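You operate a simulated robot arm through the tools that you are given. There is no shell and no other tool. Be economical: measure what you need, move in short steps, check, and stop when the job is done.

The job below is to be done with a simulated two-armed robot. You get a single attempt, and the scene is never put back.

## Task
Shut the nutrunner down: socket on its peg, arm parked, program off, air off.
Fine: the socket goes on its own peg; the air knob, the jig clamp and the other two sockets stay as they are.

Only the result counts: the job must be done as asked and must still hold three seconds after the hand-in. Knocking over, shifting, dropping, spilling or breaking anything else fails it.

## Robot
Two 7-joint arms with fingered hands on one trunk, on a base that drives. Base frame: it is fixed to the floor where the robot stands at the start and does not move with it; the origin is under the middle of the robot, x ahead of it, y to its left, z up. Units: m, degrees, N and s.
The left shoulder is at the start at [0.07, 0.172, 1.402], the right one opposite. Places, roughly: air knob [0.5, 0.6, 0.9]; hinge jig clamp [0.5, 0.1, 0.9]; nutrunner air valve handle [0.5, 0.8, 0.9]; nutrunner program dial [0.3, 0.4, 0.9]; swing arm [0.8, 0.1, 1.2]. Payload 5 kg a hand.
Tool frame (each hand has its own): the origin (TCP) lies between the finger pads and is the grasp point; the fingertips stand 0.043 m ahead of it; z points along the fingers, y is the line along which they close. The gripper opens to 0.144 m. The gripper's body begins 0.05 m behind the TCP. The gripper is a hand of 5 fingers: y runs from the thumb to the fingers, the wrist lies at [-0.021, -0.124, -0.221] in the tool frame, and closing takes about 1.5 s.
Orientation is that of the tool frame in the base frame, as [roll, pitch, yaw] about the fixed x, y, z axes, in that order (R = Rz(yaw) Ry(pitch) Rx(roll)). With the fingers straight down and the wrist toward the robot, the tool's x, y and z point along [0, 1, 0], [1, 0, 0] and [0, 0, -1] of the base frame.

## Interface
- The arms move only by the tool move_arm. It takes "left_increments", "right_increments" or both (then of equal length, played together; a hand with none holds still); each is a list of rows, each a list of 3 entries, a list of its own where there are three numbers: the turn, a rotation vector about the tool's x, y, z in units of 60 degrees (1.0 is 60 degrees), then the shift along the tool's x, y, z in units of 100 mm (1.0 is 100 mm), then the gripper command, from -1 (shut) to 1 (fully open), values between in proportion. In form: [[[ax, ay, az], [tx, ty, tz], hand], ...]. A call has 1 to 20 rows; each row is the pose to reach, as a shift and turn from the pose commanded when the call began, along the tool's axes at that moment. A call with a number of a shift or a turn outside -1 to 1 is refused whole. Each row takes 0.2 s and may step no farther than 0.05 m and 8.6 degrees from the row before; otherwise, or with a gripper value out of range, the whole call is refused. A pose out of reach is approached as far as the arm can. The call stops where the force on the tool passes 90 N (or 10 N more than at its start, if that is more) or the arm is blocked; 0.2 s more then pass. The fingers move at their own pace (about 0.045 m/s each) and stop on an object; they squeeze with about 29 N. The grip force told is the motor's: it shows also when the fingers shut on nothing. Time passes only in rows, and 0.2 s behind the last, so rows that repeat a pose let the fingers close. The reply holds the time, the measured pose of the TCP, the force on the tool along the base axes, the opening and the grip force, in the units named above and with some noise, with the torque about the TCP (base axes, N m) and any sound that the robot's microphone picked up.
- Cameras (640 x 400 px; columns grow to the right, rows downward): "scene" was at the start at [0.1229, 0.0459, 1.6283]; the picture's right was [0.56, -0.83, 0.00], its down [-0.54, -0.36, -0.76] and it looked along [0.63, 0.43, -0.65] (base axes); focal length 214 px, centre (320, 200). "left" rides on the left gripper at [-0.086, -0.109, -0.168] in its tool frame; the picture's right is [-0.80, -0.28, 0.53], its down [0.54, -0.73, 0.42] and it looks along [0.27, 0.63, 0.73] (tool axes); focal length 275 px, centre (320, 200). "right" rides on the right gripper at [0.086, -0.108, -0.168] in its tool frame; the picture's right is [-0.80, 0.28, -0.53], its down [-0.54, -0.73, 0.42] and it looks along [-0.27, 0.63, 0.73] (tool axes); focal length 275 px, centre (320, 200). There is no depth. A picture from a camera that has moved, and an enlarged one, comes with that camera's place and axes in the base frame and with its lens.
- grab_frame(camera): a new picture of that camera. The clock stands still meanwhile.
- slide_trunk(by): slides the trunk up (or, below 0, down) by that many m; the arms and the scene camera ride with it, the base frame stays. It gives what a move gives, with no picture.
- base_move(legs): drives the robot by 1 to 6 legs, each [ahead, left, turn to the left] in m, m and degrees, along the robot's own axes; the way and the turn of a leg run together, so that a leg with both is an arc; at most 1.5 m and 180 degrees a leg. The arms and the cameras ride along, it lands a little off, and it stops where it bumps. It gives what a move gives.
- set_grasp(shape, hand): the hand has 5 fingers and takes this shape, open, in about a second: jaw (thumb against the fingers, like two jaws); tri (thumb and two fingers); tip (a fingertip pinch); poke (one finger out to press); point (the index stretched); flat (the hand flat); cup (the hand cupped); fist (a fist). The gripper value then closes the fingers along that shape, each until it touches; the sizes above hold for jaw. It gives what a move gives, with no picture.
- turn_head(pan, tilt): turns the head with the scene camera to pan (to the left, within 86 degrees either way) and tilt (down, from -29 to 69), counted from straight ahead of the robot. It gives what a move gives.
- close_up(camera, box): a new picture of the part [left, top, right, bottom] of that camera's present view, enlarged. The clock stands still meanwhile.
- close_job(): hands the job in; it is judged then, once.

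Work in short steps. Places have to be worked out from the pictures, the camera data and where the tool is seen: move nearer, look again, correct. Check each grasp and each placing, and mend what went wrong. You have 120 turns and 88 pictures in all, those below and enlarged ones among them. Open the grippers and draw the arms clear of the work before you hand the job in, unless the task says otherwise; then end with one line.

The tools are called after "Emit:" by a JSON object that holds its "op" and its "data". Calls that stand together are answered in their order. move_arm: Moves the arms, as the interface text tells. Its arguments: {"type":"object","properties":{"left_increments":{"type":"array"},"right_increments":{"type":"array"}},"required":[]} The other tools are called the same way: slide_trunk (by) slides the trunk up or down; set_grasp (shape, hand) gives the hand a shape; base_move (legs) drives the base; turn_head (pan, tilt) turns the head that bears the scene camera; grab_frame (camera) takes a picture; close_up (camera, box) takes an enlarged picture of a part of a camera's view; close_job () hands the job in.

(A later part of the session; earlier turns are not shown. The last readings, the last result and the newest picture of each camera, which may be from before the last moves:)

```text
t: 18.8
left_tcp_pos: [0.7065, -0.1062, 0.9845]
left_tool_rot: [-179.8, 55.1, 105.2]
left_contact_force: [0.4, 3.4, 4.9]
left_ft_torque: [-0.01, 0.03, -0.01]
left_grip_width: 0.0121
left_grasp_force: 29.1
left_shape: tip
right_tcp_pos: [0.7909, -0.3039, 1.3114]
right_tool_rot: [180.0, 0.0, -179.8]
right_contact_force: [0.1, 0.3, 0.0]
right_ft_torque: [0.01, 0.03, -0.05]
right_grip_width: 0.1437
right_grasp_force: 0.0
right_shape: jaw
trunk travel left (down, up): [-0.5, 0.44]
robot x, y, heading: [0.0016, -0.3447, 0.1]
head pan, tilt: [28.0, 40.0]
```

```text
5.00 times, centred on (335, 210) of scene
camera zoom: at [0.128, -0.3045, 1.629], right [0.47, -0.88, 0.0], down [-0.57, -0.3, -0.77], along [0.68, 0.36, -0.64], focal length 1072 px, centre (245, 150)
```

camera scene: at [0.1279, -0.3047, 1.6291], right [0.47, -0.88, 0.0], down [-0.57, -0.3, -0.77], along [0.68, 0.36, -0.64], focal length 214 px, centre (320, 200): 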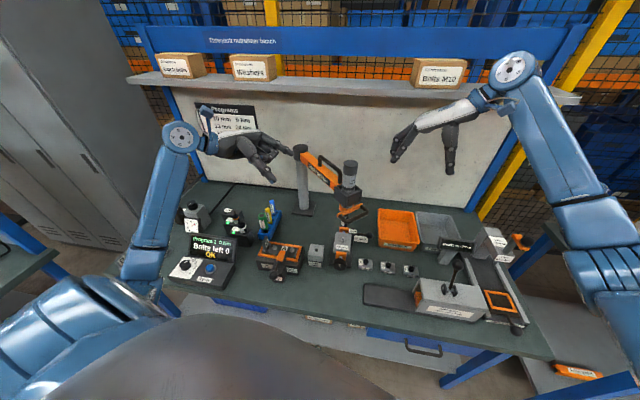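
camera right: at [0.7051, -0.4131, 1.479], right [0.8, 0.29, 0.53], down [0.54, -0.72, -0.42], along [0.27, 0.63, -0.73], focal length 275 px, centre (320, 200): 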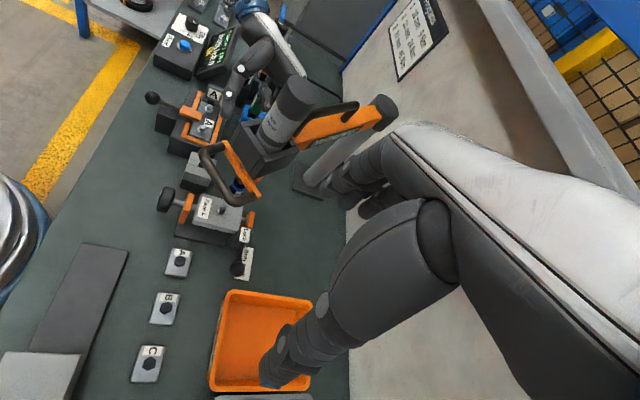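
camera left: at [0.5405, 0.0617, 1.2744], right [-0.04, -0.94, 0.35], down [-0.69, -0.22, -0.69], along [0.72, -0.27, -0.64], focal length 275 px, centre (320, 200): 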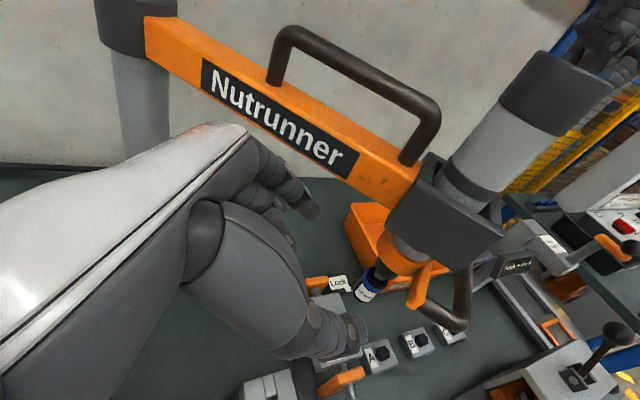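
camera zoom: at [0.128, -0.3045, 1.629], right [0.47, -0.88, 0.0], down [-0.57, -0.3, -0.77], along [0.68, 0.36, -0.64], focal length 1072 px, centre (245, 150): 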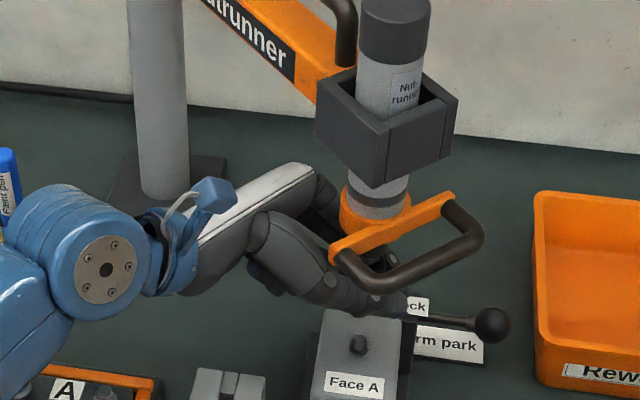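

The whole spindle slides down with the socket (vertical stroke), so the detent did not release. I'll hold the handle with the right hand; first I ease the tool back up 15 mm and bring the right hand round toward the handle bar.

Emit:
{"op": "move_arm", "data": {"left_increments": [[[0, 0, 0], [-0.06, 0, -0.043], -1], [[0, 0, 0], [-0.12, 0, -0.086], -1], [[0, 0, 0], [-0.12, 0, -0.086], -1], [[0, 0, 0], [-0.12, 0, -0.086], -1]], "right_increments": [[[0, 0, 0.117], [0.25, 0, 0], 1], [[0, 0, 0.233], [0.5, 0, 0], 1], [[0, 0, 0.35], [0.75, 0, 0], 1], [[0, 0, 0.467], [1, 0, 0], 1]]}}

Emit:
{"op": "move_arm", "data": {"right_increments": [[[-0.125, 0, 0], [0.08, -0.07, 0.05], 1], [[-0.25, 0, 0], [0.16, -0.14, 0.1], 1], [[-0.375, 0, 0], [0.24, -0.21, 0.15], 1], [[-0.5, 0, 0], [0.32, -0.28, 0.2], 1], [[-0.625, 0, 0], [0.4, -0.36, 0.3], 1], [[-0.75, 0, 0], [0.48, -0.43, 0.4], 1], [[-0.875, 0, 0], [0.56, -0.5, 0.5], 1], [[-1, 0, 0], [0.64, -0.57, 0.6], 1]]}}

Emit:
{"op": "grab_frame", "data": {"camera": "scene"}}

Emit:
{"op": "grab_frame", "data": {"camera": "right"}}

```text
t: 19.8
left_tcp_pos: [0.705, -0.1059, 0.9991]
left_tool_rot: [179.7, 55.1, 104.9]
left_contact_force: [3.2, 5.8, 4.8]
left_ft_torque: [0.07, -0.03, -0.02]
left_grip_width: 0.0123
left_grasp_force: 29.1
left_shape: tip
right_tcp_pos: [0.6887, -0.3054, 1.3125]
right_tool_rot: [-179.9, 0.0, 152.0]
right_contact_force: [-0.3, 0.1, 0.8]
right_ft_torque: [-0.01, -0.05, 0.01]
right_grip_width: 0.1438
right_grasp_force: 0.2
right_shape: jaw
trunk travel left (down, up): [-0.5, 0.44]
robot x, y, heading: [0.002, -0.3454, 0.1]
head pan, tilt: [28.0, 40.0]
```

```text
t: 21.6
left_tcp_pos: [0.7046, -0.1076, 0.9993]
left_tool_rot: [-179.9, 55.0, 105.1]
left_contact_force: [4.4, 6.3, 3.9]
left_ft_torque: [0.05, -0.06, -0.03]
left_grip_width: 0.0124
left_grasp_force: 29.3
left_shape: tip
right_tcp_pos: [0.6053, -0.3276, 1.2516]
right_tool_rot: [119.9, 0.0, 152.0]
right_contact_force: [-0.6, -0.2, 0.0]
right_ft_torque: [0.01, -0.01, -0.01]
right_grip_width: 0.1441
right_grasp_force: 0.0
right_shape: jaw
trunk travel left (down, up): [-0.5, 0.44]
robot x, y, heading: [0.0034, -0.3442, 0.0]
head pan, tilt: [28.0, 40.0]
```

```text
47 pictures are left
camera scene: at [0.1276, -0.305, 1.6291], right [0.47, -0.88, 0.0], down [-0.57, -0.3, -0.77], along [0.68, 0.36, -0.64], focal length 214 px, centre (320, 200)
```

scene: 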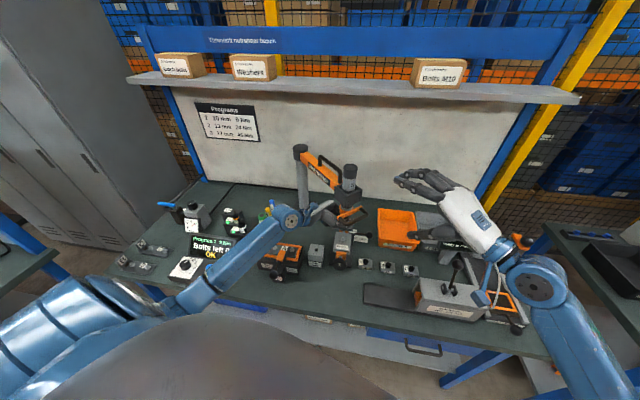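

```text
46 pictures are left
camera right: at [0.4355, -0.4622, 1.2415], right [0.55, -0.66, 0.51], down [0.48, -0.25, -0.84], along [0.68, 0.71, 0.18], focal length 275 px, centre (320, 200)
```

right: 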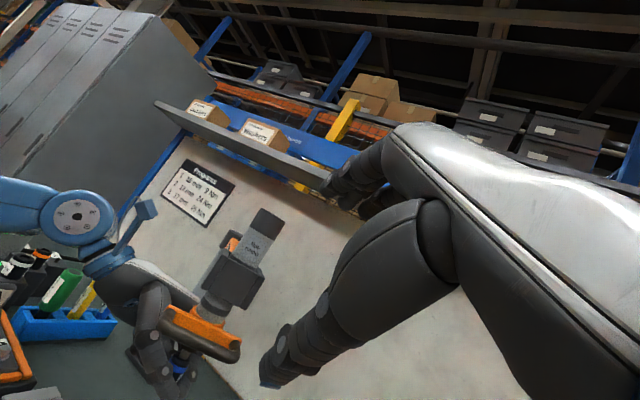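

Handle bar centre triangulates to ≈[0.677, -0.162, 1.073]. I approach with the right hand, flattening its tilt to 20° and narrowing the jaw.

Emit:
{"op": "move_arm", "data": {"right_increments": [[[-0.042, 0, 0], [0.04, -0.21, 0.25], 0.4], [[-0.083, 0, 0], [0.08, -0.42, 0.5], 0], [[-0.125, 0, 0], [0.12, -0.62, 0.75], -0.3], [[-0.167, 0, 0], [0.15, -0.83, 1], -0.3], [[-0.167, 0, 0], [0.15, -0.83, 1], -0.3], [[-0.167, 0, 0], [0.15, -0.83, 1], -0.3]]}}

Emit:
{"op": "grab_frame", "data": {"camera": "right"}}

Emit:
{"op": "close_up", "data": {"camera": "scene", "box": [300, 150, 450, 260]}}

```text
t: 22.9
left_tcp_pos: [0.7055, -0.1056, 0.9985]
left_tool_rot: [-179.9, 55.1, 105.2]
left_contact_force: [3.1, 5.3, 4.6]
left_ft_torque: [0.02, -0.03, -0.03]
left_grip_width: 0.0124
left_grasp_force: 28.8
left_shape: tip
right_tcp_pos: [0.6156, -0.2788, 1.1298]
right_tool_rot: [110.0, 0.0, 152.1]
right_contact_force: [-0.2, -0.1, 0.3]
right_ft_torque: [-0.02, 0.01, 0.01]
right_grip_width: 0.0508
right_grasp_force: 0.0
right_shape: jaw
trunk travel left (down, up): [-0.5, 0.44]
robot x, y, heading: [-0.0026, -0.3441, 0.2]
head pan, tilt: [28.0, 40.0]
```

```text
45 pictures are left
camera right: at [0.4475, -0.4116, 1.085], right [0.51, -0.73, 0.45], down [0.55, -0.12, -0.83], along [0.66, 0.67, 0.34], focal length 275 px, centre (320, 200)
```

right: 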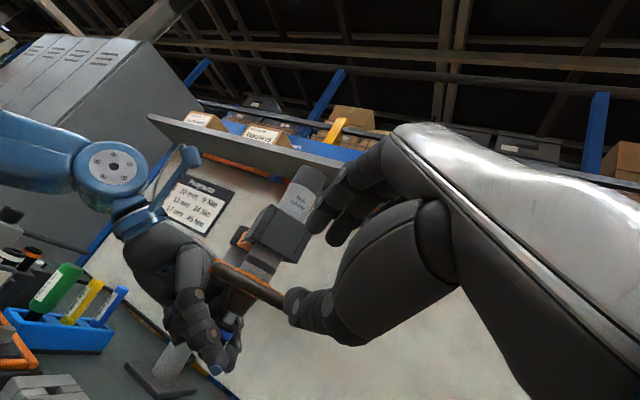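

```text
3.64 times, centred on (375, 205) of scene
camera zoom: at [0.128, -0.3039, 1.629], right [0.47, -0.88, 0.0], down [-0.57, -0.3, -0.77], along [0.68, 0.36, -0.64], focal length 780 px, centre (120, 182)
```

zoom: 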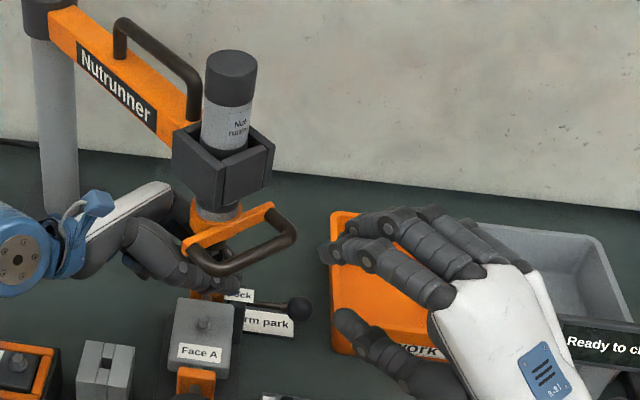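

The bar is at z≈1.076 and about 0.11 m ahead between thumb and fingers. I advance 0.1 m along the tool axis.

Emit:
{"op": "move_arm", "data": {"right_increments": [[[0, 0, 0], [0.01, -0.03, 0.2], -0.3], [[0, 0, 0], [0.01, -0.06, 0.4], -0.3], [[0, 0, 0], [0.02, -0.08, 0.6], -0.3], [[0, 0, 0], [0.02, -0.08, 0.8], -0.3], [[0, 0, 0], [0.02, -0.08, 1], -0.3]]}}

Emit:
{"op": "close_up", "data": {"camera": "right", "box": [160, 150, 400, 380]}}

Emit:
{"op": "close_up", "data": {"camera": "scene", "box": [310, 180, 410, 250]}}

```text
t: 24.1
left_tcp_pos: [0.7064, -0.1067, 0.9985]
left_tool_rot: [180.0, 55.1, 105.0]
left_contact_force: [3.5, 5.0, 3.0]
left_ft_torque: [-0.02, -0.03, 0.02]
left_grip_width: 0.0125
left_grasp_force: 29.0
left_shape: tip
right_tcp_pos: [0.6557, -0.1963, 1.0883]
right_tool_rot: [110.0, 0.0, 152.1]
right_contact_force: [-0.6, -1.0, 0.1]
right_ft_torque: [0.0, -0.02, -0.04]
right_grip_width: 0.0508
right_grasp_force: 0.0
right_shape: jaw
trunk travel left (down, up): [-0.5, 0.44]
robot x, y, heading: [-0.0003, -0.3408, 0.1]
head pan, tilt: [28.0, 40.0]
```

```text
1.74 times, centred on (280, 265) of right
camera zoom: at [0.4873, -0.327, 1.044], right [0.51, -0.73, 0.45], down [0.55, -0.12, -0.83], along [0.66, 0.67, 0.34], focal length 479 px, centre (390, 87)
```

zoom: 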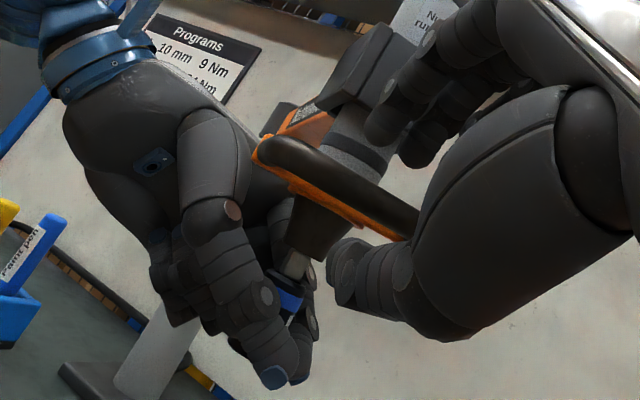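

```text
5.71 times, centred on (360, 215) of scene
camera zoom: at [0.1282, -0.3034, 1.629], right [0.47, -0.88, 0.0], down [-0.57, -0.3, -0.77], along [0.68, 0.36, -0.64], focal length 1226 px, centre (91, 114)
```

zoom: 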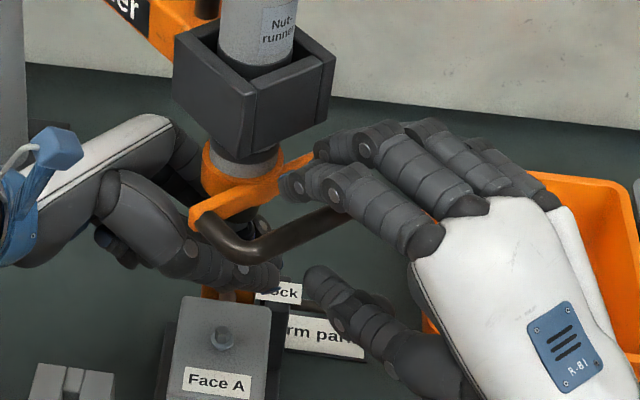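

The bar lies between the fingers above and thumb below. I close the right hand on it.

Emit:
{"op": "move_arm", "data": {"right_increments": [[[0, 0, 0], [0, 0, 0], -0.6], [[0, 0, 0], [0, 0, 0], -1], [[0, 0, 0], [0, 0, 0], -1], [[0, 0, 0], [0, 0, 0], -1], [[0, 0, 0], [0, 0, 0], -1], [[0, 0, 0], [0, 0, 0], -1]]}}

Emit:
{"op": "close_up", "data": {"camera": "right", "box": [160, 150, 400, 380]}}

```text
t: 25.6
left_tcp_pos: [0.7056, -0.1064, 0.9991]
left_tool_rot: [179.9, 55.0, 105.0]
left_contact_force: [4.6, 6.9, 4.0]
left_ft_torque: [0.05, -0.05, -0.04]
left_grip_width: 0.0125
left_grasp_force: 28.8
left_shape: tip
right_tcp_pos: [0.655, -0.1975, 1.0881]
right_tool_rot: [110.0, 0.0, 152.1]
right_contact_force: [-2.5, -3.7, -0.3]
right_ft_torque: [-0.08, -0.1, 0.05]
right_grip_width: 0.0058
right_grasp_force: 29.1
right_shape: jaw
trunk travel left (down, up): [-0.5, 0.44]
robot x, y, heading: [0.0048, -0.3449, 0.0]
head pan, tilt: [28.0, 40.0]
```

```text
1.74 times, centred on (280, 265) of right
camera zoom: at [0.487, -0.3278, 1.0445], right [0.51, -0.73, 0.45], down [0.55, -0.12, -0.83], along [0.66, 0.67, 0.34], focal length 479 px, centre (390, 87)
```

zoom: 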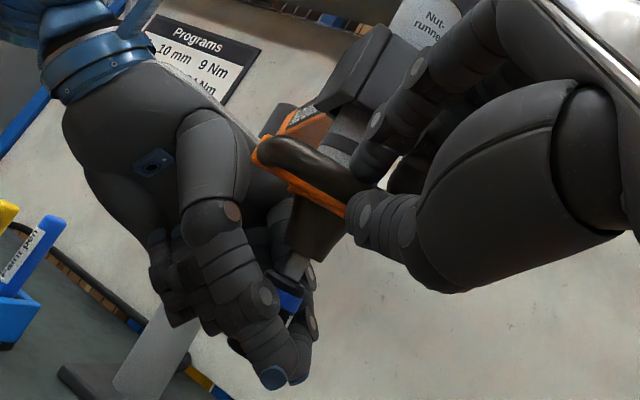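

Both are gripped. Now the left hand pulls the socket straight down 25 mm while the right holds the handle.

Emit:
{"op": "move_arm", "data": {"left_increments": [[[0, 0, 0], [0.041, 0, 0.029], -1], [[0, 0, 0], [0.082, 0, 0.057], -1], [[0, 0, 0], [0.123, 0, 0.086], -1], [[0, 0, 0], [0.164, 0, 0.115], -1], [[0, 0, 0], [0.205, 0, 0.144], -1]]}}

Emit:
{"op": "close_up", "data": {"camera": "right", "box": [160, 150, 400, 380]}}

```text
t: 26.8
left_tcp_pos: [0.7047, -0.1075, 0.9761]
left_tool_rot: [179.8, 55.0, 105.0]
left_contact_force: [5.8, 10.1, 22.3]
left_ft_torque: [0.06, -0.12, 0.18]
left_grip_width: 0.0123
left_grasp_force: 28.9
left_shape: tip
right_tcp_pos: [0.654, -0.1989, 1.0891]
right_tool_rot: [110.0, 0.0, 152.1]
right_contact_force: [-12.5, -20.1, -18.4]
right_ft_torque: [-0.94, 0.69, 0.01]
right_grip_width: 0.0045
right_grasp_force: 29.3
right_shape: jaw
trunk travel left (down, up): [-0.5, 0.44]
robot x, y, heading: [0.0003, -0.3417, 0.3]
head pan, tilt: [28.0, 40.0]
```

```text
1.74 times, centred on (280, 265) of right
camera zoom: at [0.4859, -0.3297, 1.0443], right [0.51, -0.73, 0.45], down [0.55, -0.12, -0.83], along [0.66, 0.67, 0.34], focal length 479 px, centre (390, 87)
```

zoom: 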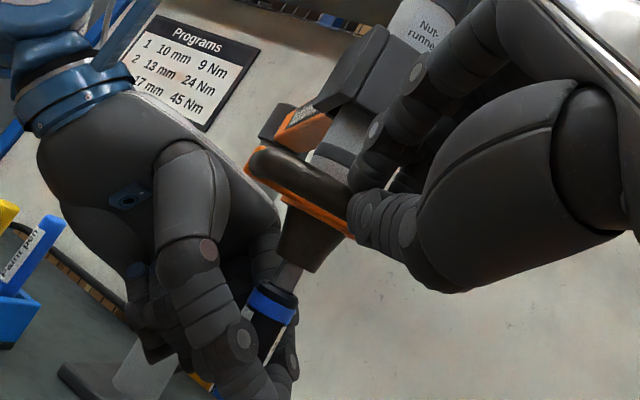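

The pull reads 22 N and something moved; I enlarge to see whether the socket slid off or the fingers slipped.

Emit:
{"op": "close_up", "data": {"camera": "right", "box": [230, 240, 330, 380]}}

Emit:
{"op": "close_up", "data": {"camera": "left", "box": [260, 150, 440, 350]}}

```text
2.86 times, centred on (280, 310) of right
camera zoom: at [0.4859, -0.3297, 1.0443], right [0.51, -0.73, 0.45], down [0.55, -0.12, -0.83], along [0.66, 0.67, 0.34], focal length 786 px, centre (434, -114)
```

zoom: 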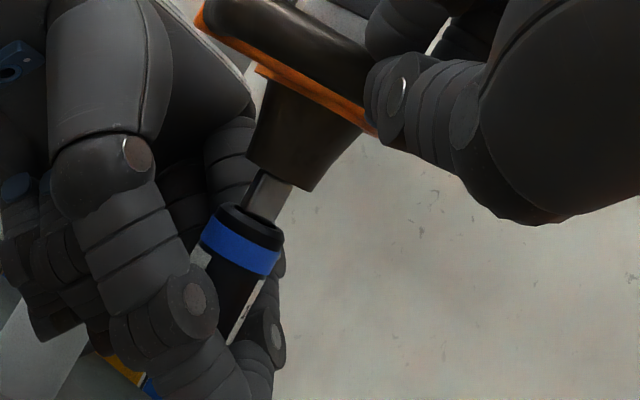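

```text
2.00 times, centred on (350, 250) of left
camera zoom: at [0.5774, -0.0518, 1.1433], right [-0.04, -0.94, 0.35], down [-0.69, -0.22, -0.69], along [0.72, -0.27, -0.64], focal length 551 px, centre (260, 100)
```

zoom: 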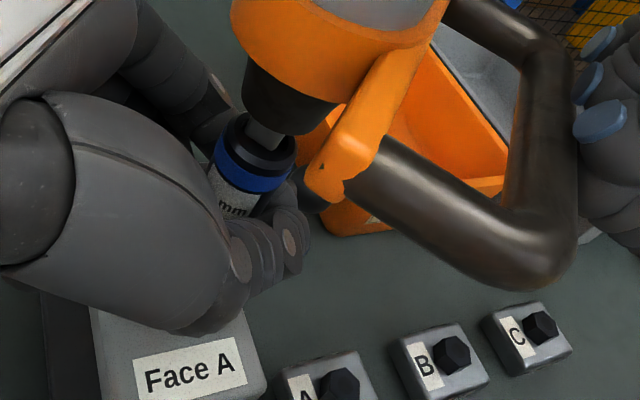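

The fingers slipped ~1 cm along the socket; the detent is stronger than this pinch. I ease off, switch the left hand to "tri" for one more finger, and regrip.

Emit:
{"op": "move_arm", "data": {"left_increments": [[[0, 0, 0], [-0.04, 0, -0.029], -1], [[0, 0, 0], [-0.08, 0, -0.057], -0.8], [[0, 0, 0], [-0.08, 0, -0.057], -0.3], [[0, 0, 0], [-0.08, 0, -0.057], 0.3], [[0, 0, 0], [-0.08, 0, -0.057], 0.3], [[0, 0, 0], [-0.08, 0, -0.057], 0.3]]}}

Emit:
{"op": "set_grasp", "data": {"hand": "left", "shape": "tri"}}

Emit:
{"op": "grab_frame", "data": {"camera": "left"}}

```text
t: 28.1
left_tcp_pos: [0.7034, -0.1066, 0.9859]
left_tool_rot: [179.9, 54.9, 105.0]
left_contact_force: [-5.1, 14.9, -4.1]
left_ft_torque: [-0.06, 0.05, 0.14]
left_grip_width: 0.0933
left_grasp_force: 0.1
left_shape: tip
right_tcp_pos: [0.653, -0.2, 1.0912]
right_tool_rot: [109.7, 0.1, 151.9]
right_contact_force: [-9.7, -30.7, 10.0]
right_ft_torque: [-0.28, -0.24, -0.56]
right_grip_width: 0.0064
right_grasp_force: 29.3
right_shape: jaw
trunk travel left (down, up): [-0.5, 0.44]
robot x, y, heading: [-0.0023, -0.3452, -0.2]
head pan, tilt: [28.0, 40.0]
```

```text
t: 29.1
left_tcp_pos: [0.7034, -0.1099, 0.9855]
left_tool_rot: [179.9, 55.1, 104.8]
left_contact_force: [-1.0, 0.6, 1.0]
left_ft_torque: [0.02, -0.01, 0.06]
left_grip_width: 0.144
left_grasp_force: 0.0
left_shape: tri
right_tcp_pos: [0.6539, -0.2003, 1.0903]
right_tool_rot: [109.7, 0.1, 152.0]
right_contact_force: [-3.2, -27.4, 3.6]
right_ft_torque: [-0.17, 0.23, -0.52]
right_grip_width: 0.0045
right_grasp_force: 29.3
right_shape: jaw
trunk travel left (down, up): [-0.5, 0.44]
robot x, y, heading: [0.0022, -0.3424, -0.0]
head pan, tilt: [28.0, 40.0]
```

```text
37 pictures are left
camera left: at [0.5762, -0.0531, 1.153], right [-0.05, -0.94, 0.35], down [-0.69, -0.22, -0.69], along [0.72, -0.27, -0.64], focal length 275 px, centre (320, 200)
```

left: 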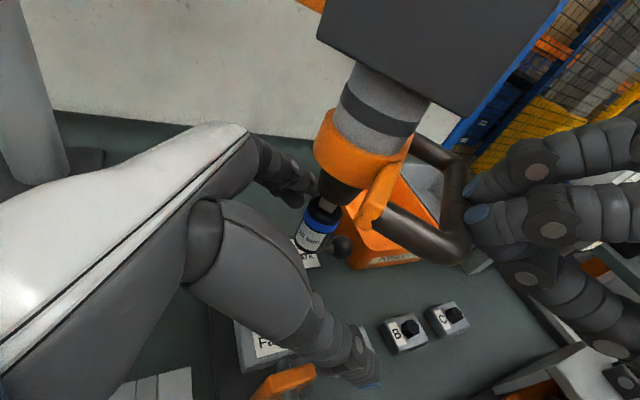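

The socket now sits ≈14 mm off in x from the TCP; I shift the open tri grip onto it, then close.

Emit:
{"op": "move_arm", "data": {"left_increments": [[[0, 0, 0], [-0.05, 0.06, 0.03], 0.5], [[0, 0, 0], [-0.1, 0.12, 0.06], 0], [[0, 0, 0], [-0.1, 0.12, 0.06], -0.5], [[0, 0, 0], [-0.1, 0.12, 0.06], -1], [[0, 0, 0], [-0.1, 0.12, 0.06], -1], [[0, 0, 0], [-0.1, 0.12, 0.06], -1], [[0, 0, 0], [-0.1, 0.12, 0.06], -1], [[0, 0, 0], [-0.1, 0.12, 0.06], -1], [[0, 0, 0], [-0.1, 0.12, 0.06], -1]]}}

Emit:
{"op": "close_up", "data": {"camera": "left", "box": [220, 130, 500, 330]}}

Emit:
{"op": "close_up", "data": {"camera": "right", "box": [160, 170, 380, 380]}}

```text
t: 31.1
left_tcp_pos: [0.7176, -0.1165, 0.9896]
left_tool_rot: [179.8, 54.8, 104.9]
left_contact_force: [-0.8, -2.7, 0.4]
left_ft_torque: [0.0, 0.03, 0.01]
left_grip_width: 0.0002
left_grasp_force: 17.4
left_shape: tri
right_tcp_pos: [0.6526, -0.2003, 1.0916]
right_tool_rot: [109.8, 0.0, 152.2]
right_contact_force: [-12.6, -26.9, 3.7]
right_ft_torque: [-0.19, 0.37, -0.29]
right_grip_width: 0.0047
right_grasp_force: 29.2
right_shape: jaw
trunk travel left (down, up): [-0.5, 0.44]
robot x, y, heading: [0.0016, -0.3441, -0.1]
head pan, tilt: [28.0, 40.0]
```

```text
2.00 times, centred on (360, 230) of left
camera zoom: at [0.5907, -0.0604, 1.1572], right [-0.04, -0.94, 0.34], down [-0.69, -0.22, -0.69], along [0.72, -0.27, -0.64], focal length 551 px, centre (240, 140)
```

zoom: 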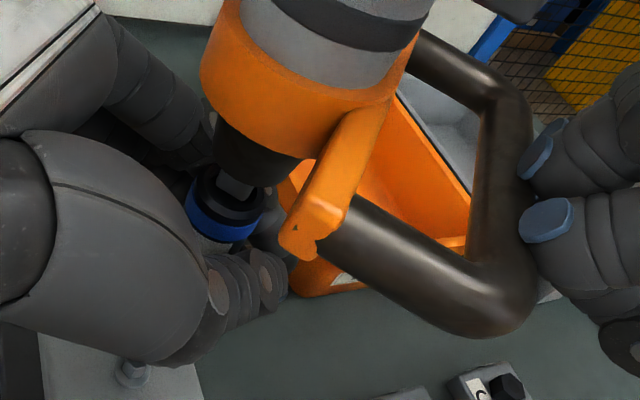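

```text
1.90 times, centred on (270, 275) of right
camera zoom: at [0.4858, -0.331, 1.0452], right [0.51, -0.73, 0.45], down [0.55, -0.12, -0.83], along [0.66, 0.67, 0.34], focal length 524 px, centre (415, 57)
```

zoom: 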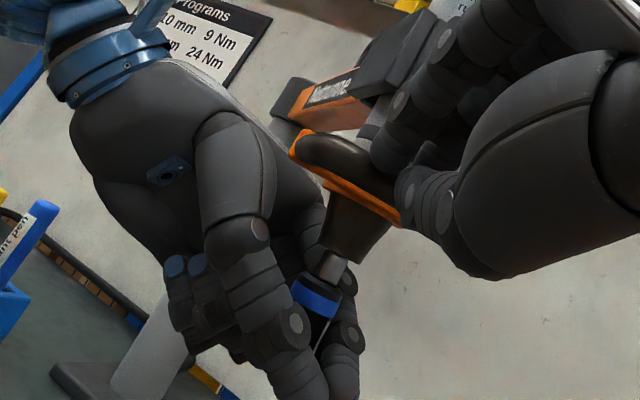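

The right fingers have slid off to the outer side of the bar. I open the right hand, back off 3 cm and relocate the bar.

Emit:
{"op": "move_arm", "data": {"right_increments": [[[0, 0, 0], [0, 0, 0], -0.5], [[0, 0, 0], [0, 0, -0.1], -0.2], [[0, 0, 0], [0, 0, -0.3], -0.2], [[0, 0, 0], [0, 0, -0.4], -0.2], [[0, 0, 0], [0, 0, -0.4], -0.2]]}}

Emit:
{"op": "close_up", "data": {"camera": "right", "box": [160, 170, 380, 380]}}

Emit:
{"op": "close_up", "data": {"camera": "scene", "box": [310, 180, 410, 250]}}

```text
t: 32.2
left_tcp_pos: [0.719, -0.1142, 0.9898]
left_tool_rot: [-180.0, 55.0, 105.0]
left_contact_force: [-7.1, -19.7, 4.1]
left_ft_torque: [-0.1, 0.02, -0.06]
left_grip_width: 0.0003
left_grasp_force: 29.2
left_shape: tri
right_tcp_pos: [0.6351, -0.2333, 1.1015]
right_tool_rot: [109.9, 0.0, 152.0]
right_contact_force: [-0.3, 0.2, 0.3]
right_ft_torque: [-0.03, 0.0, -0.01]
right_grip_width: 0.0571
right_grasp_force: 0.1
right_shape: jaw
trunk travel left (down, up): [-0.5, 0.44]
robot x, y, heading: [-0.0018, -0.3459, 0.2]
head pan, tilt: [28.0, 40.0]
```

```text
1.90 times, centred on (270, 275) of right
camera zoom: at [0.4682, -0.3636, 1.0572], right [0.51, -0.73, 0.45], down [0.55, -0.12, -0.83], along [0.66, 0.67, 0.34], focal length 524 px, centre (415, 57)
```

zoom: 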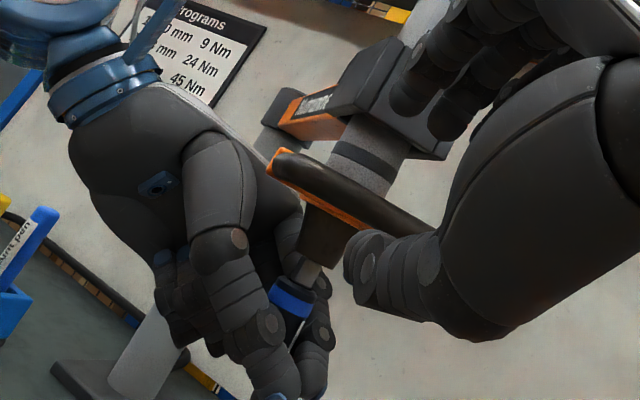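

```text
5.71 times, centred on (360, 215) of scene
camera zoom: at [0.1264, -0.3079, 1.6292], right [0.47, -0.88, 0.0], down [-0.57, -0.3, -0.77], along [0.68, 0.36, -0.64], focal length 1226 px, centre (91, 114)
```

zoom: 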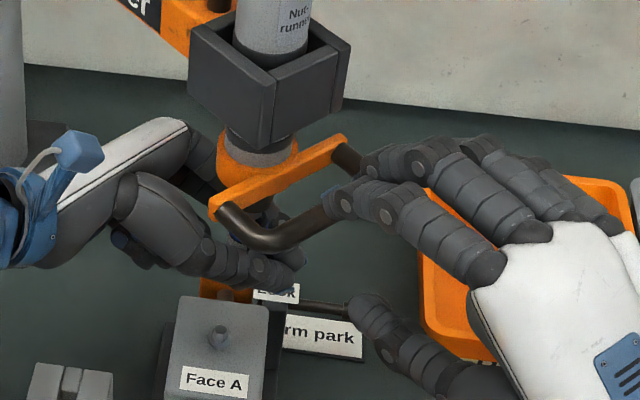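

The bar centre is now ≈[0.696, -0.156, 1.073]; the earlier grip was 3 cm too shallow and 17 mm off along the bar. I go in deeper and close again.

Emit:
{"op": "move_arm", "data": {"right_increments": [[[0, 0, 0], [-0.1, 0.03, 0.2], -0.2], [[0, 0, 0], [-0.17, 0.04, 0.4], -0.2], [[0, 0, 0], [-0.17, 0.04, 0.6], -0.2], [[0, 0, 0], [-0.17, 0.04, 0.74], -0.2], [[0, 0, 0], [-0.17, 0.04, 0.74], -0.6], [[0, 0, 0], [-0.17, 0.04, 0.74], -1], [[0, 0, 0], [-0.17, 0.04, 0.74], -1], [[0, 0, 0], [-0.17, 0.04, 0.74], -1], [[0, 0, 0], [-0.17, 0.04, 0.74], -1], [[0, 0, 0], [-0.17, 0.04, 0.74], -1]]}}

Emit:
{"op": "close_up", "data": {"camera": "scene", "box": [310, 180, 410, 250]}}

Emit:
{"op": "close_up", "data": {"camera": "left", "box": [220, 130, 500, 330]}}

```text
t: 34.5
left_tcp_pos: [0.7161, -0.118, 0.9928]
left_tool_rot: [179.5, 54.8, 104.6]
left_contact_force: [1.5, -2.9, 7.2]
left_ft_torque: [0.0, 0.02, -0.01]
left_grip_width: 0.0
left_grasp_force: 29.0
left_shape: tri
right_tcp_pos: [0.6825, -0.182, 1.0848]
right_tool_rot: [109.6, 0.1, 152.2]
right_contact_force: [-21.7, -41.2, 17.1]
right_ft_torque: [2.65, -1.83, -0.89]
right_grip_width: 0.0169
right_grasp_force: 28.6
right_shape: jaw
trunk travel left (down, up): [-0.5, 0.44]
robot x, y, heading: [0.0026, -0.3396, 0.3]
head pan, tilt: [28.0, 40.0]
```

```text
5.71 times, centred on (360, 215) of scene
camera zoom: at [0.1219, -0.3128, 1.6298], right [0.47, -0.88, 0.0], down [-0.56, -0.3, -0.77], along [0.68, 0.36, -0.64], focal length 1226 px, centre (91, 114)
```

zoom: 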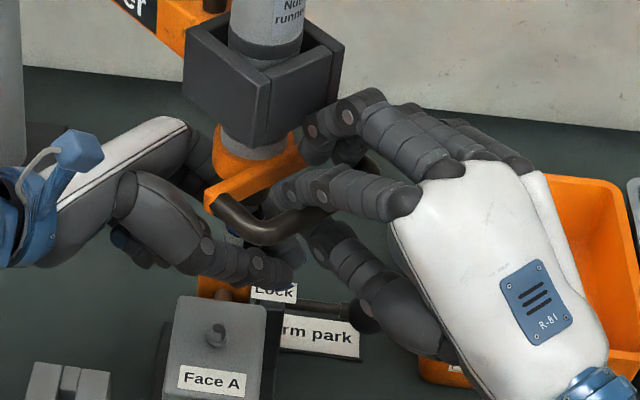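

```text
2.00 times, centred on (360, 230) of left
camera zoom: at [0.5881, -0.0624, 1.1598], right [-0.04, -0.94, 0.34], down [-0.69, -0.22, -0.69], along [0.72, -0.27, -0.64], focal length 551 px, centre (240, 140)
```

zoom: 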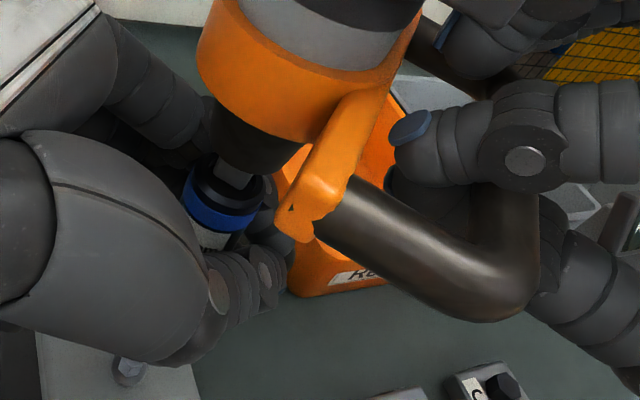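

Now the right hand wraps the bar properly. I pull the socket down again with the left.

Emit:
{"op": "move_arm", "data": {"left_increments": [[[0, 0, 0], [0.041, 0, 0.029], -1], [[0, 0, 0], [0.082, 0, 0.057], -1], [[0, 0, 0], [0.123, 0, 0.086], -1], [[0, 0, 0], [0.164, 0, 0.115], -1], [[0, 0, 0], [0.205, 0, 0.144], -1]]}}

Emit:
{"op": "close_up", "data": {"camera": "left", "box": [220, 130, 500, 330]}}

```text
t: 35.6
left_tcp_pos: [0.7153, -0.1179, 0.968]
left_tool_rot: [179.5, 54.8, 104.7]
left_contact_force: [6.7, -1.7, 4.6]
left_ft_torque: [0.02, 0.01, -0.02]
left_grip_width: 0.0
left_grasp_force: 28.9
left_shape: tri
right_tcp_pos: [0.682, -0.1817, 1.0857]
right_tool_rot: [109.6, 0.1, 152.0]
right_contact_force: [-26.6, -43.1, 19.0]
right_ft_torque: [2.82, -1.94, -0.85]
right_grip_width: 0.017
right_grasp_force: 28.9
right_shape: jaw
trunk travel left (down, up): [-0.5, 0.44]
robot x, y, heading: [0.0002, -0.3451, 0.0]
head pan, tilt: [28.0, 40.0]
```

```text
2.00 times, centred on (360, 230) of left
camera zoom: at [0.5876, -0.0635, 1.1353], right [-0.04, -0.94, 0.34], down [-0.69, -0.22, -0.69], along [0.72, -0.26, -0.64], focal length 551 px, centre (240, 140)
```

zoom: 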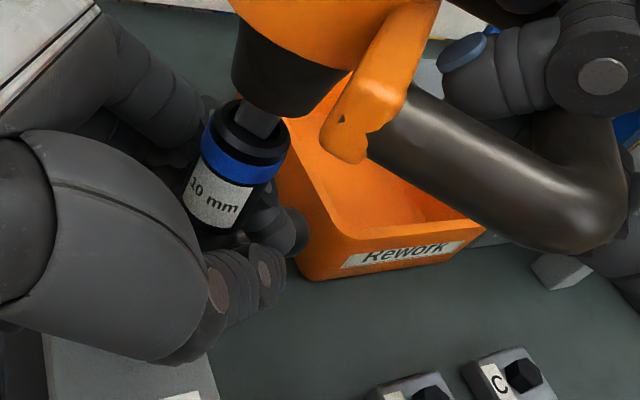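

The tri grip slid off at low force. The jaw shape (sizes given for it) gripped the handle bar well, so I open, return to the socket's height (blue band now z≈1.01) and try jaw on the socket.

Emit:
{"op": "move_arm", "data": {"left_increments": [[[0, 0, 0], [0, 0, 0], -0.5], [[0, 0, 0], [0, 0, 0], 0], [[0, 0, 0], [0, 0, 0], 0.3], [[0, 0, 0], [0, 0, 0], 0.3], [[0, 0, 0], [-0.11, 0.02, -0.08], 0.3], [[0, 0, 0], [-0.22, 0.02, -0.155], 0.3]]}}

Emit:
{"op": "set_grasp", "data": {"hand": "left", "shape": "jaw"}}

Emit:
{"op": "close_up", "data": {"camera": "left", "box": [220, 130, 500, 330]}}

```text
t: 37.0
left_tcp_pos: [0.7176, -0.1182, 0.9954]
left_tool_rot: [179.6, 54.7, 104.7]
left_contact_force: [0.9, -0.7, 0.2]
left_ft_torque: [-0.01, -0.02, 0.02]
left_grip_width: 0.0932
left_grasp_force: 0.0
left_shape: tri
right_tcp_pos: [0.6825, -0.1826, 1.0843]
right_tool_rot: [109.6, 0.1, 152.1]
right_contact_force: [-21.6, -44.0, 23.0]
right_ft_torque: [2.76, -1.86, -0.97]
right_grip_width: 0.0167
right_grasp_force: 29.1
right_shape: jaw
trunk travel left (down, up): [-0.5, 0.44]
robot x, y, heading: [-0.0002, -0.3444, 0.3]
head pan, tilt: [28.0, 40.0]
```

```text
t: 38.0
left_tcp_pos: [0.7176, -0.1172, 0.9953]
left_tool_rot: [179.6, 54.9, 104.8]
left_contact_force: [0.0, 0.0, -0.3]
left_ft_torque: [0.01, -0.02, 0.03]
left_grip_width: 0.1438
left_grasp_force: 0.2
left_shape: jaw
right_tcp_pos: [0.683, -0.1806, 1.084]
right_tool_rot: [109.5, 0.1, 152.0]
right_contact_force: [-21.5, -43.2, 22.9]
right_ft_torque: [2.76, -1.82, -0.93]
right_grip_width: 0.0169
right_grasp_force: 29.2
right_shape: jaw
trunk travel left (down, up): [-0.5, 0.44]
robot x, y, heading: [0.0017, -0.3447, 0.0]
head pan, tilt: [28.0, 40.0]
```

```text
2.00 times, centred on (360, 230) of left
camera zoom: at [0.5896, -0.0626, 1.1627], right [-0.04, -0.94, 0.34], down [-0.69, -0.22, -0.69], along [0.72, -0.27, -0.64], focal length 551 px, centre (240, 140)
```

zoom: 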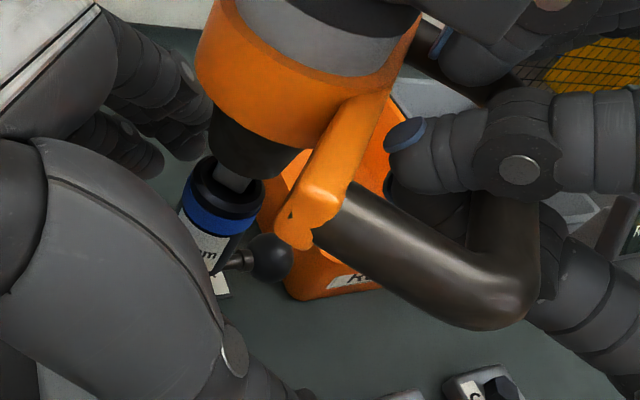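

TCP is on the socket. I close the jaw and pull down 25 mm in one go.

Emit:
{"op": "move_arm", "data": {"left_increments": [[[0, 0, 0], [0, 0, 0.05], 0], [[0, 0, 0], [0, 0, 0.05], -0.5], [[0, 0, 0], [0, 0, 0.05], -1], [[0, 0, 0], [0, 0, 0.05], -1], [[0, 0, 0], [0, 0, 0.05], -1], [[0, 0, 0], [0, 0, 0.05], -1], [[0, 0, 0], [0, 0, 0.05], -1], [[0, 0, 0], [0, 0, 0.05], -1], [[0, 0, 0], [0, 0, 0.05], -1]]}}

Emit:
{"op": "move_arm", "data": {"left_increments": [[[0, 0, 0], [0.041, 0, 0.029], -1], [[0, 0, 0], [0.082, 0, 0.057], -1], [[0, 0, 0], [0.123, 0, 0.086], -1], [[0, 0, 0], [0.164, 0, 0.115], -1], [[0, 0, 0], [0.205, 0, 0.144], -1]]}}

Emit:
{"op": "close_up", "data": {"camera": "left", "box": [220, 130, 500, 330]}}

```text
t: 40.0
left_tcp_pos: [0.7194, -0.1214, 0.9917]
left_tool_rot: [179.6, 54.9, 104.7]
left_contact_force: [-2.4, -1.6, 0.1]
left_ft_torque: [-0.01, -0.01, 0.05]
left_grip_width: 0.0
left_grasp_force: 18.6
left_shape: jaw
right_tcp_pos: [0.6832, -0.1822, 1.0846]
right_tool_rot: [109.6, 0.1, 152.0]
right_contact_force: [-19.8, -41.3, 21.3]
right_ft_torque: [2.66, -1.8, -0.91]
right_grip_width: 0.017
right_grasp_force: 29.4
right_shape: jaw
trunk travel left (down, up): [-0.5, 0.44]
robot x, y, heading: [0.0021, -0.3465, 0.2]
head pan, tilt: [28.0, 40.0]
```

```text
t: 41.1
left_tcp_pos: [0.719, -0.1216, 0.9662]
left_tool_rot: [179.7, 54.8, 104.9]
left_contact_force: [0.6, -0.2, 0.0]
left_ft_torque: [0.01, 0.02, 0.0]
left_grip_width: 0.0
left_grasp_force: 28.6
left_shape: jaw
right_tcp_pos: [0.6822, -0.1822, 1.0843]
right_tool_rot: [109.6, 0.1, 152.0]
right_contact_force: [-22.9, -42.9, 21.3]
right_ft_torque: [2.75, -1.84, -0.92]
right_grip_width: 0.0167
right_grasp_force: 29.0
right_shape: jaw
trunk travel left (down, up): [-0.5, 0.44]
robot x, y, heading: [-0.0002, -0.3411, 0.3]
head pan, tilt: [28.0, 40.0]
```

```text
2.00 times, centred on (360, 230) of left
camera zoom: at [0.5904, -0.0662, 1.1343], right [-0.04, -0.94, 0.34], down [-0.69, -0.22, -0.69], along [0.72, -0.26, -0.64], focal length 551 px, centre (240, 140)
```

zoom: 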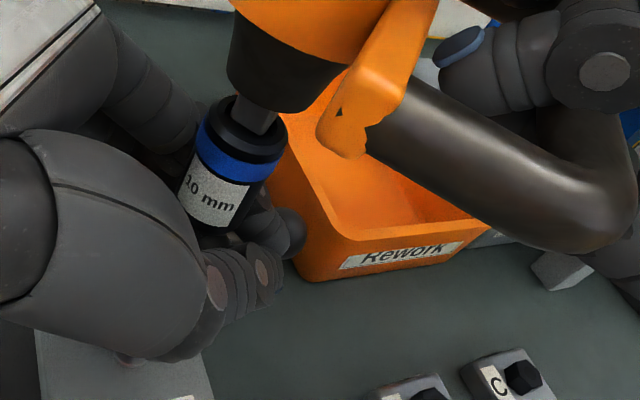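

The jaw closed just below the socket: with the 35° tilt the pads sit lower than the TCP. I open, raise to TCP z≈1.015 (blue band at 1.011), close and check contact.

Emit:
{"op": "move_arm", "data": {"left_increments": [[[0, 0, 0], [0, 0, 0], -0.5], [[0, 0, 0], [0, 0, 0], 0], [[0, 0, 0], [0, 0, 0], 0.3], [[0, 0, 0], [0, 0, 0], 0.3], [[0, 0, 0], [0, 0, 0], 0.3], [[0, 0, 0], [-0.13, 0, -0.09], 0.3], [[0, 0, 0], [-0.26, 0, -0.18], 0.3], [[0, 0, 0], [-0.4, 0, -0.28], 0.3], [[0, 0, 0], [-0.4, 0, -0.28], 0], [[0, 0, 0], [-0.4, 0, -0.28], -0.5], [[0, 0, 0], [-0.4, 0, -0.28], -1], [[0, 0, 0], [-0.4, 0, -0.28], -1], [[0, 0, 0], [-0.4, 0, -0.28], -1], [[0, 0, 0], [-0.4, 0, -0.28], -1], [[0, 0, 0], [-0.4, 0, -0.28], -1], [[0, 0, 0], [-0.4, 0, -0.28], -1]]}}

Emit:
{"op": "close_up", "data": {"camera": "left", "box": [220, 130, 500, 330]}}

```text
t: 44.5
left_tcp_pos: [0.7187, -0.1215, 1.016]
left_tool_rot: [179.7, 54.8, 104.9]
left_contact_force: [-2.9, -6.6, -0.1]
left_ft_torque: [-0.05, -0.06, 0.06]
left_grip_width: 0.0
left_grasp_force: 29.2
left_shape: jaw
right_tcp_pos: [0.6832, -0.1834, 1.0854]
right_tool_rot: [109.7, 0.1, 152.0]
right_contact_force: [-21.1, -39.5, 20.8]
right_ft_torque: [2.59, -1.74, -0.84]
right_grip_width: 0.0168
right_grasp_force: 28.9
right_shape: jaw
trunk travel left (down, up): [-0.5, 0.44]
robot x, y, heading: [-0.0003, -0.3434, 0.1]
head pan, tilt: [28.0, 40.0]
```

```text
2.00 times, centred on (360, 230) of left
camera zoom: at [0.5903, -0.0662, 1.1829], right [-0.04, -0.94, 0.34], down [-0.69, -0.22, -0.69], along [0.72, -0.27, -0.64], focal length 551 px, centre (240, 140)
```

zoom: 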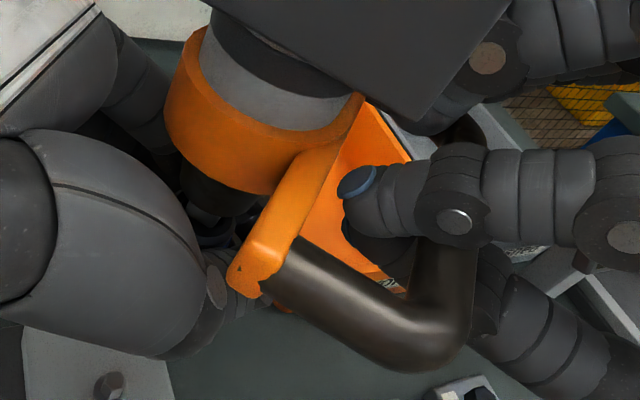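

Contact is felt now with fingers around the upper socket. I pull down again.

Emit:
{"op": "move_arm", "data": {"left_increments": [[[0, 0, 0], [0.041, 0, 0.029], -1], [[0, 0, 0], [0.082, 0, 0.057], -1], [[0, 0, 0], [0.123, 0, 0.086], -1], [[0, 0, 0], [0.164, 0, 0.115], -1], [[0, 0, 0], [0.205, 0, 0.144], -1]]}}

Emit:
{"op": "close_up", "data": {"camera": "left", "box": [220, 130, 500, 330]}}

```text
t: 45.8
left_tcp_pos: [0.7178, -0.1218, 0.9911]
left_tool_rot: [179.4, 55.0, 104.5]
left_contact_force: [-13.5, -11.4, 13.8]
left_ft_torque: [-0.02, 0.09, 0.07]
left_grip_width: 0.0002
left_grasp_force: 29.2
left_shape: jaw
right_tcp_pos: [0.6823, -0.1821, 1.0837]
right_tool_rot: [109.7, 0.0, 152.1]
right_contact_force: [-11.4, -36.0, 8.0]
right_ft_torque: [2.46, -1.57, -0.97]
right_grip_width: 0.0168
right_grasp_force: 29.4
right_shape: jaw
trunk travel left (down, up): [-0.5, 0.44]
robot x, y, heading: [-0.0004, -0.3444, -0.1]
head pan, tilt: [28.0, 40.0]
```

```text
2.00 times, centred on (360, 230) of left
camera zoom: at [0.5906, -0.0667, 1.1585], right [-0.04, -0.94, 0.34], down [-0.69, -0.22, -0.69], along [0.72, -0.27, -0.64], focal length 551 px, centre (240, 140)
```

zoom: 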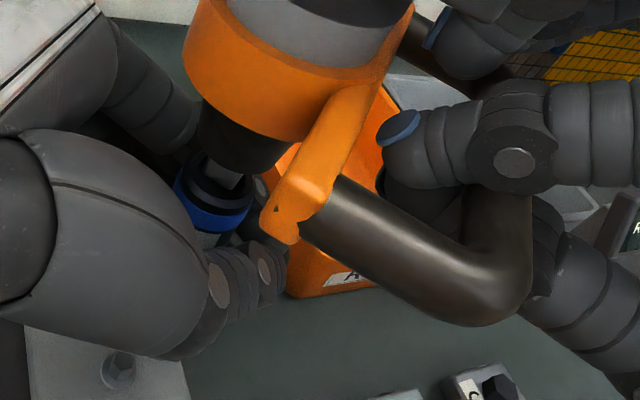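

Friction grips can't beat the detent. But the pegs lie on the arm's own swing circle (radius ≈0.356 m about [0.885, 0.2]), so the socket should be docked by swinging the arm over its peg and lowering the spindle. I release both hands and back off.

Emit:
{"op": "move_arm", "data": {"left_increments": [[[0, 0, 0], [0, 0, 0], -0.3], [[0, 0, 0], [0, 0, 0], 0.2], [[0, 0, 0], [0, 0, 0], 0.3], [[0, 0, 0], [0, 0, 0], 0.3], [[0, 0, 0], [0, 0, 0], 0.3], [[0, 0, 0], [0, 0, -0.25], 0.3], [[0, 0, 0], [0, 0, -0.5], 0.3], [[0, 0, 0], [0, 0, -0.75], 0.3], [[0, 0, 0], [0, 0, -1], 0.3]], "right_increments": [[[0, 0, 0], [0, 0, 0], -0.6], [[0, 0, 0], [0, 0, 0], -0.2], [[0, 0, 0], [0, 0, 0], -0.1], [[0, 0, 0], [0, 0, 0], -0.1], [[0, 0, 0], [0, 0, 0], -0.1], [[0, 0, 0], [0, 0, -0.25], -0.1], [[0, 0, 0], [0, 0, -0.5], -0.1], [[0, 0, 0], [0, 0, -0.75], -0.1], [[0, 0, 0], [0, 0, -1], -0.1]]}}

Emit:
{"op": "move_arm", "data": {"left_increments": [[[0, 0, 0], [0, 0, -0.25], 0.3], [[0, 0, 0], [0, 0, -0.5], 0.3], [[0, 0, 0], [0, 0, -0.75], 0.3], [[0, 0, 0], [0, 0, -1], 0.5]], "right_increments": [[[0, 0, 0], [0, 0, -0.25], 0], [[0, 0, 0], [0, 0, -0.5], 0.3], [[0, 0, 0], [0, 0.2, -0.75], 0.6], [[0, 0, 0], [0, 0.4, -1], 1]]}}

Emit:
{"op": "close_up", "data": {"camera": "scene", "box": [230, 130, 430, 260]}}

```text
t: 47.8
left_tcp_pos: [0.7, -0.0364, 1.0444]
left_tool_rot: [180.0, 55.0, 104.9]
left_contact_force: [-0.4, -1.0, -0.1]
left_ft_torque: [0.0, -0.04, 0.03]
left_grip_width: 0.0934
left_grasp_force: 0.1
left_shape: jaw
right_tcp_pos: [0.6409, -0.2578, 1.1151]
right_tool_rot: [109.9, 0.1, 152.0]
right_contact_force: [-1.4, 0.5, -0.5]
right_ft_torque: [0.01, -0.07, -0.02]
right_grip_width: 0.0642
right_grasp_force: 0.0
right_shape: jaw
trunk travel left (down, up): [-0.5, 0.44]
robot x, y, heading: [0.0001, -0.3422, 0.2]
head pan, tilt: [28.0, 40.0]
```

```text
t: 48.8
left_tcp_pos: [0.6786, 0.0396, 1.1025]
left_tool_rot: [-179.9, 55.1, 105.2]
left_contact_force: [-0.1, 0.1, 0.3]
left_ft_torque: [0.01, -0.01, 0.02]
left_grip_width: 0.1079
left_grasp_force: 0.1
left_shape: jaw
right_tcp_pos: [0.6013, -0.3295, 1.1859]
right_tool_rot: [110.0, 0.0, 152.1]
right_contact_force: [-0.9, 0.4, -0.2]
right_ft_torque: [0.01, -0.01, -0.04]
right_grip_width: 0.1386
right_grasp_force: 0.1
right_shape: jaw
trunk travel left (down, up): [-0.5, 0.44]
robot x, y, heading: [-0.0021, -0.3419, 0.2]
head pan, tilt: [28.0, 40.0]
```

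```text
3.08 times, centred on (330, 195) of scene
camera zoom: at [0.1262, -0.3054, 1.6291], right [0.47, -0.88, 0.0], down [-0.57, -0.3, -0.77], along [0.68, 0.36, -0.64], focal length 660 px, centre (289, 215)
```

zoom: 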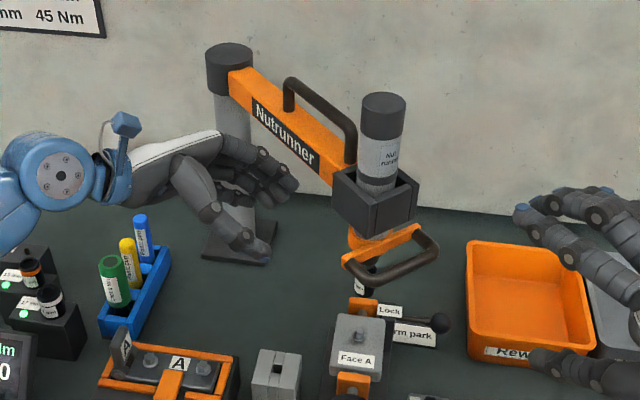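

The spindle sprang back up (motor top ≈[0.70, -0.11, 1.28]). I raise both hands, level the left to fingers-down, then drive left so the left hand can take the motor from above.

Emit:
{"op": "move_arm", "data": {"left_increments": [[[0, 0.115, 0], [-0.1, -0.1, -0.07], 0.6], [[0, 0.23, 0], [-0.2, -0.2, -0.14], 0.6], [[0, 0.345, 0], [-0.3, -0.3, -0.21], 0.6], [[0, 0.46, 0], [-0.4, -0.4, -0.28], 0.6], [[0, 0.575, 0], [-0.5, -0.5, -0.36], 0.6], [[0, 0.69, 0], [-0.6, -0.6, -0.43], 0.6], [[0, 0.805, 0], [-0.7, -0.7, -0.5], 0.6], [[0, 0.917, 0], [-0.82, -0.8, -0.57], 0.6]], "right_increments": [[[0, 0, 0], [0, 0.12, -0.08], 1], [[0, 0, 0], [0, 0.25, -0.15], 1], [[0, 0, 0], [0, 0.38, -0.22], 1], [[0, 0, 0], [0, 0.5, -0.3], 1], [[0, 0, 0], [0, 0.62, -0.38], 1], [[0, 0, 0], [0, 0.75, -0.45], 1], [[0, 0, 0], [0, 0.88, -0.52], 1], [[0, 0, 0], [0, 1, -0.6], 1]]}}

Emit:
{"op": "move_arm", "data": {"left_increments": [[[0, 0, 0.125], [0, 0, -0.25], 0.6], [[0, 0, 0.25], [0, 0, -0.5], 0.6], [[0, 0, 0.375], [0, 0, -0.75], 0.6], [[0, 0, 0.5], [0, 0, -1], 0.6], [[0, 0, 0.625], [0, 0, -1], 0.6], [[0, 0, 0.75], [0, 0, -1], 0.6], [[0, 0, 0.875], [0, 0, -1], 0.6], [[0, 0, 1], [0, 0, -1], 0.6]], "right_increments": [[[0, 0, 0], [0, 0.12, -0.12], 1], [[0, 0, 0], [0, 0.25, -0.25], 1], [[0, 0, 0], [0, 0.38, -0.38], 1], [[0, 0, 0], [0, 0.5, -0.5], 1], [[0, 0, 0], [0, 0.62, -0.62], 1], [[0, 0, 0], [0, 0.75, -0.75], 1], [[0, 0, 0], [0, 0.88, -0.88], 1], [[0, 0, 0], [0, 1, -1], 1]]}}

Emit:
{"op": "base_move", "data": {"legs": [[0, 0.3, 0]]}}

```text
t: 50.5
left_tcp_pos: [0.6031, 0.019, 1.2017]
left_tool_rot: [-180.0, -0.1, 105.1]
left_contact_force: [-0.7, -0.4, -0.4]
left_ft_torque: [0.05, 0.01, -0.01]
left_grip_width: 0.1149
left_grasp_force: 0.1
left_shape: jaw
right_tcp_pos: [0.5947, -0.3516, 1.2992]
right_tool_rot: [110.0, -0.1, 152.1]
right_contact_force: [0.0, -0.4, 0.5]
right_ft_torque: [0.04, 0.01, -0.01]
right_grip_width: 0.1432
right_grasp_force: 0.1
right_shape: jaw
trunk travel left (down, up): [-0.5, 0.44]
robot x, y, heading: [-0.0003, -0.342, 0.1]
head pan, tilt: [28.0, 40.0]
```

```text
t: 52.4
left_tcp_pos: [0.6019, 0.0197, 1.3011]
left_tool_rot: [-179.9, 0.1, 44.8]
left_contact_force: [0.0, -1.2, -1.0]
left_ft_torque: [-0.01, 0.01, 0.0]
left_grip_width: 0.1145
left_grasp_force: 0.0
left_shape: jaw
right_tcp_pos: [0.5656, -0.4034, 1.4282]
right_tool_rot: [110.0, -0.1, 152.1]
right_contact_force: [0.0, -0.1, 0.1]
right_ft_torque: [-0.01, 0.02, 0.03]
right_grip_width: 0.1437
right_grasp_force: 0.0
right_shape: jaw
trunk travel left (down, up): [-0.5, 0.44]
robot x, y, heading: [-0.0014, -0.3424, 0.1]
head pan, tilt: [28.0, 40.0]
```

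```text
t: 54.4
left_tcp_pos: [0.6022, 0.3156, 1.3015]
left_tool_rot: [180.0, 0.0, 45.2]
left_contact_force: [-0.4, 0.2, 0.0]
left_ft_torque: [0.04, -0.01, 0.0]
left_grip_width: 0.1149
left_grasp_force: 0.0
left_shape: jaw
right_tcp_pos: [0.5655, -0.1083, 1.4283]
right_tool_rot: [109.9, 0.0, 152.1]
right_contact_force: [0.2, -0.9, -0.5]
right_ft_torque: [-0.01, 0.01, -0.02]
right_grip_width: 0.1435
right_grasp_force: 0.1
right_shape: jaw
trunk travel left (down, up): [-0.5, 0.44]
robot x, y, heading: [-0.0028, -0.0472, 0.0]
head pan, tilt: [28.0, 40.0]
```

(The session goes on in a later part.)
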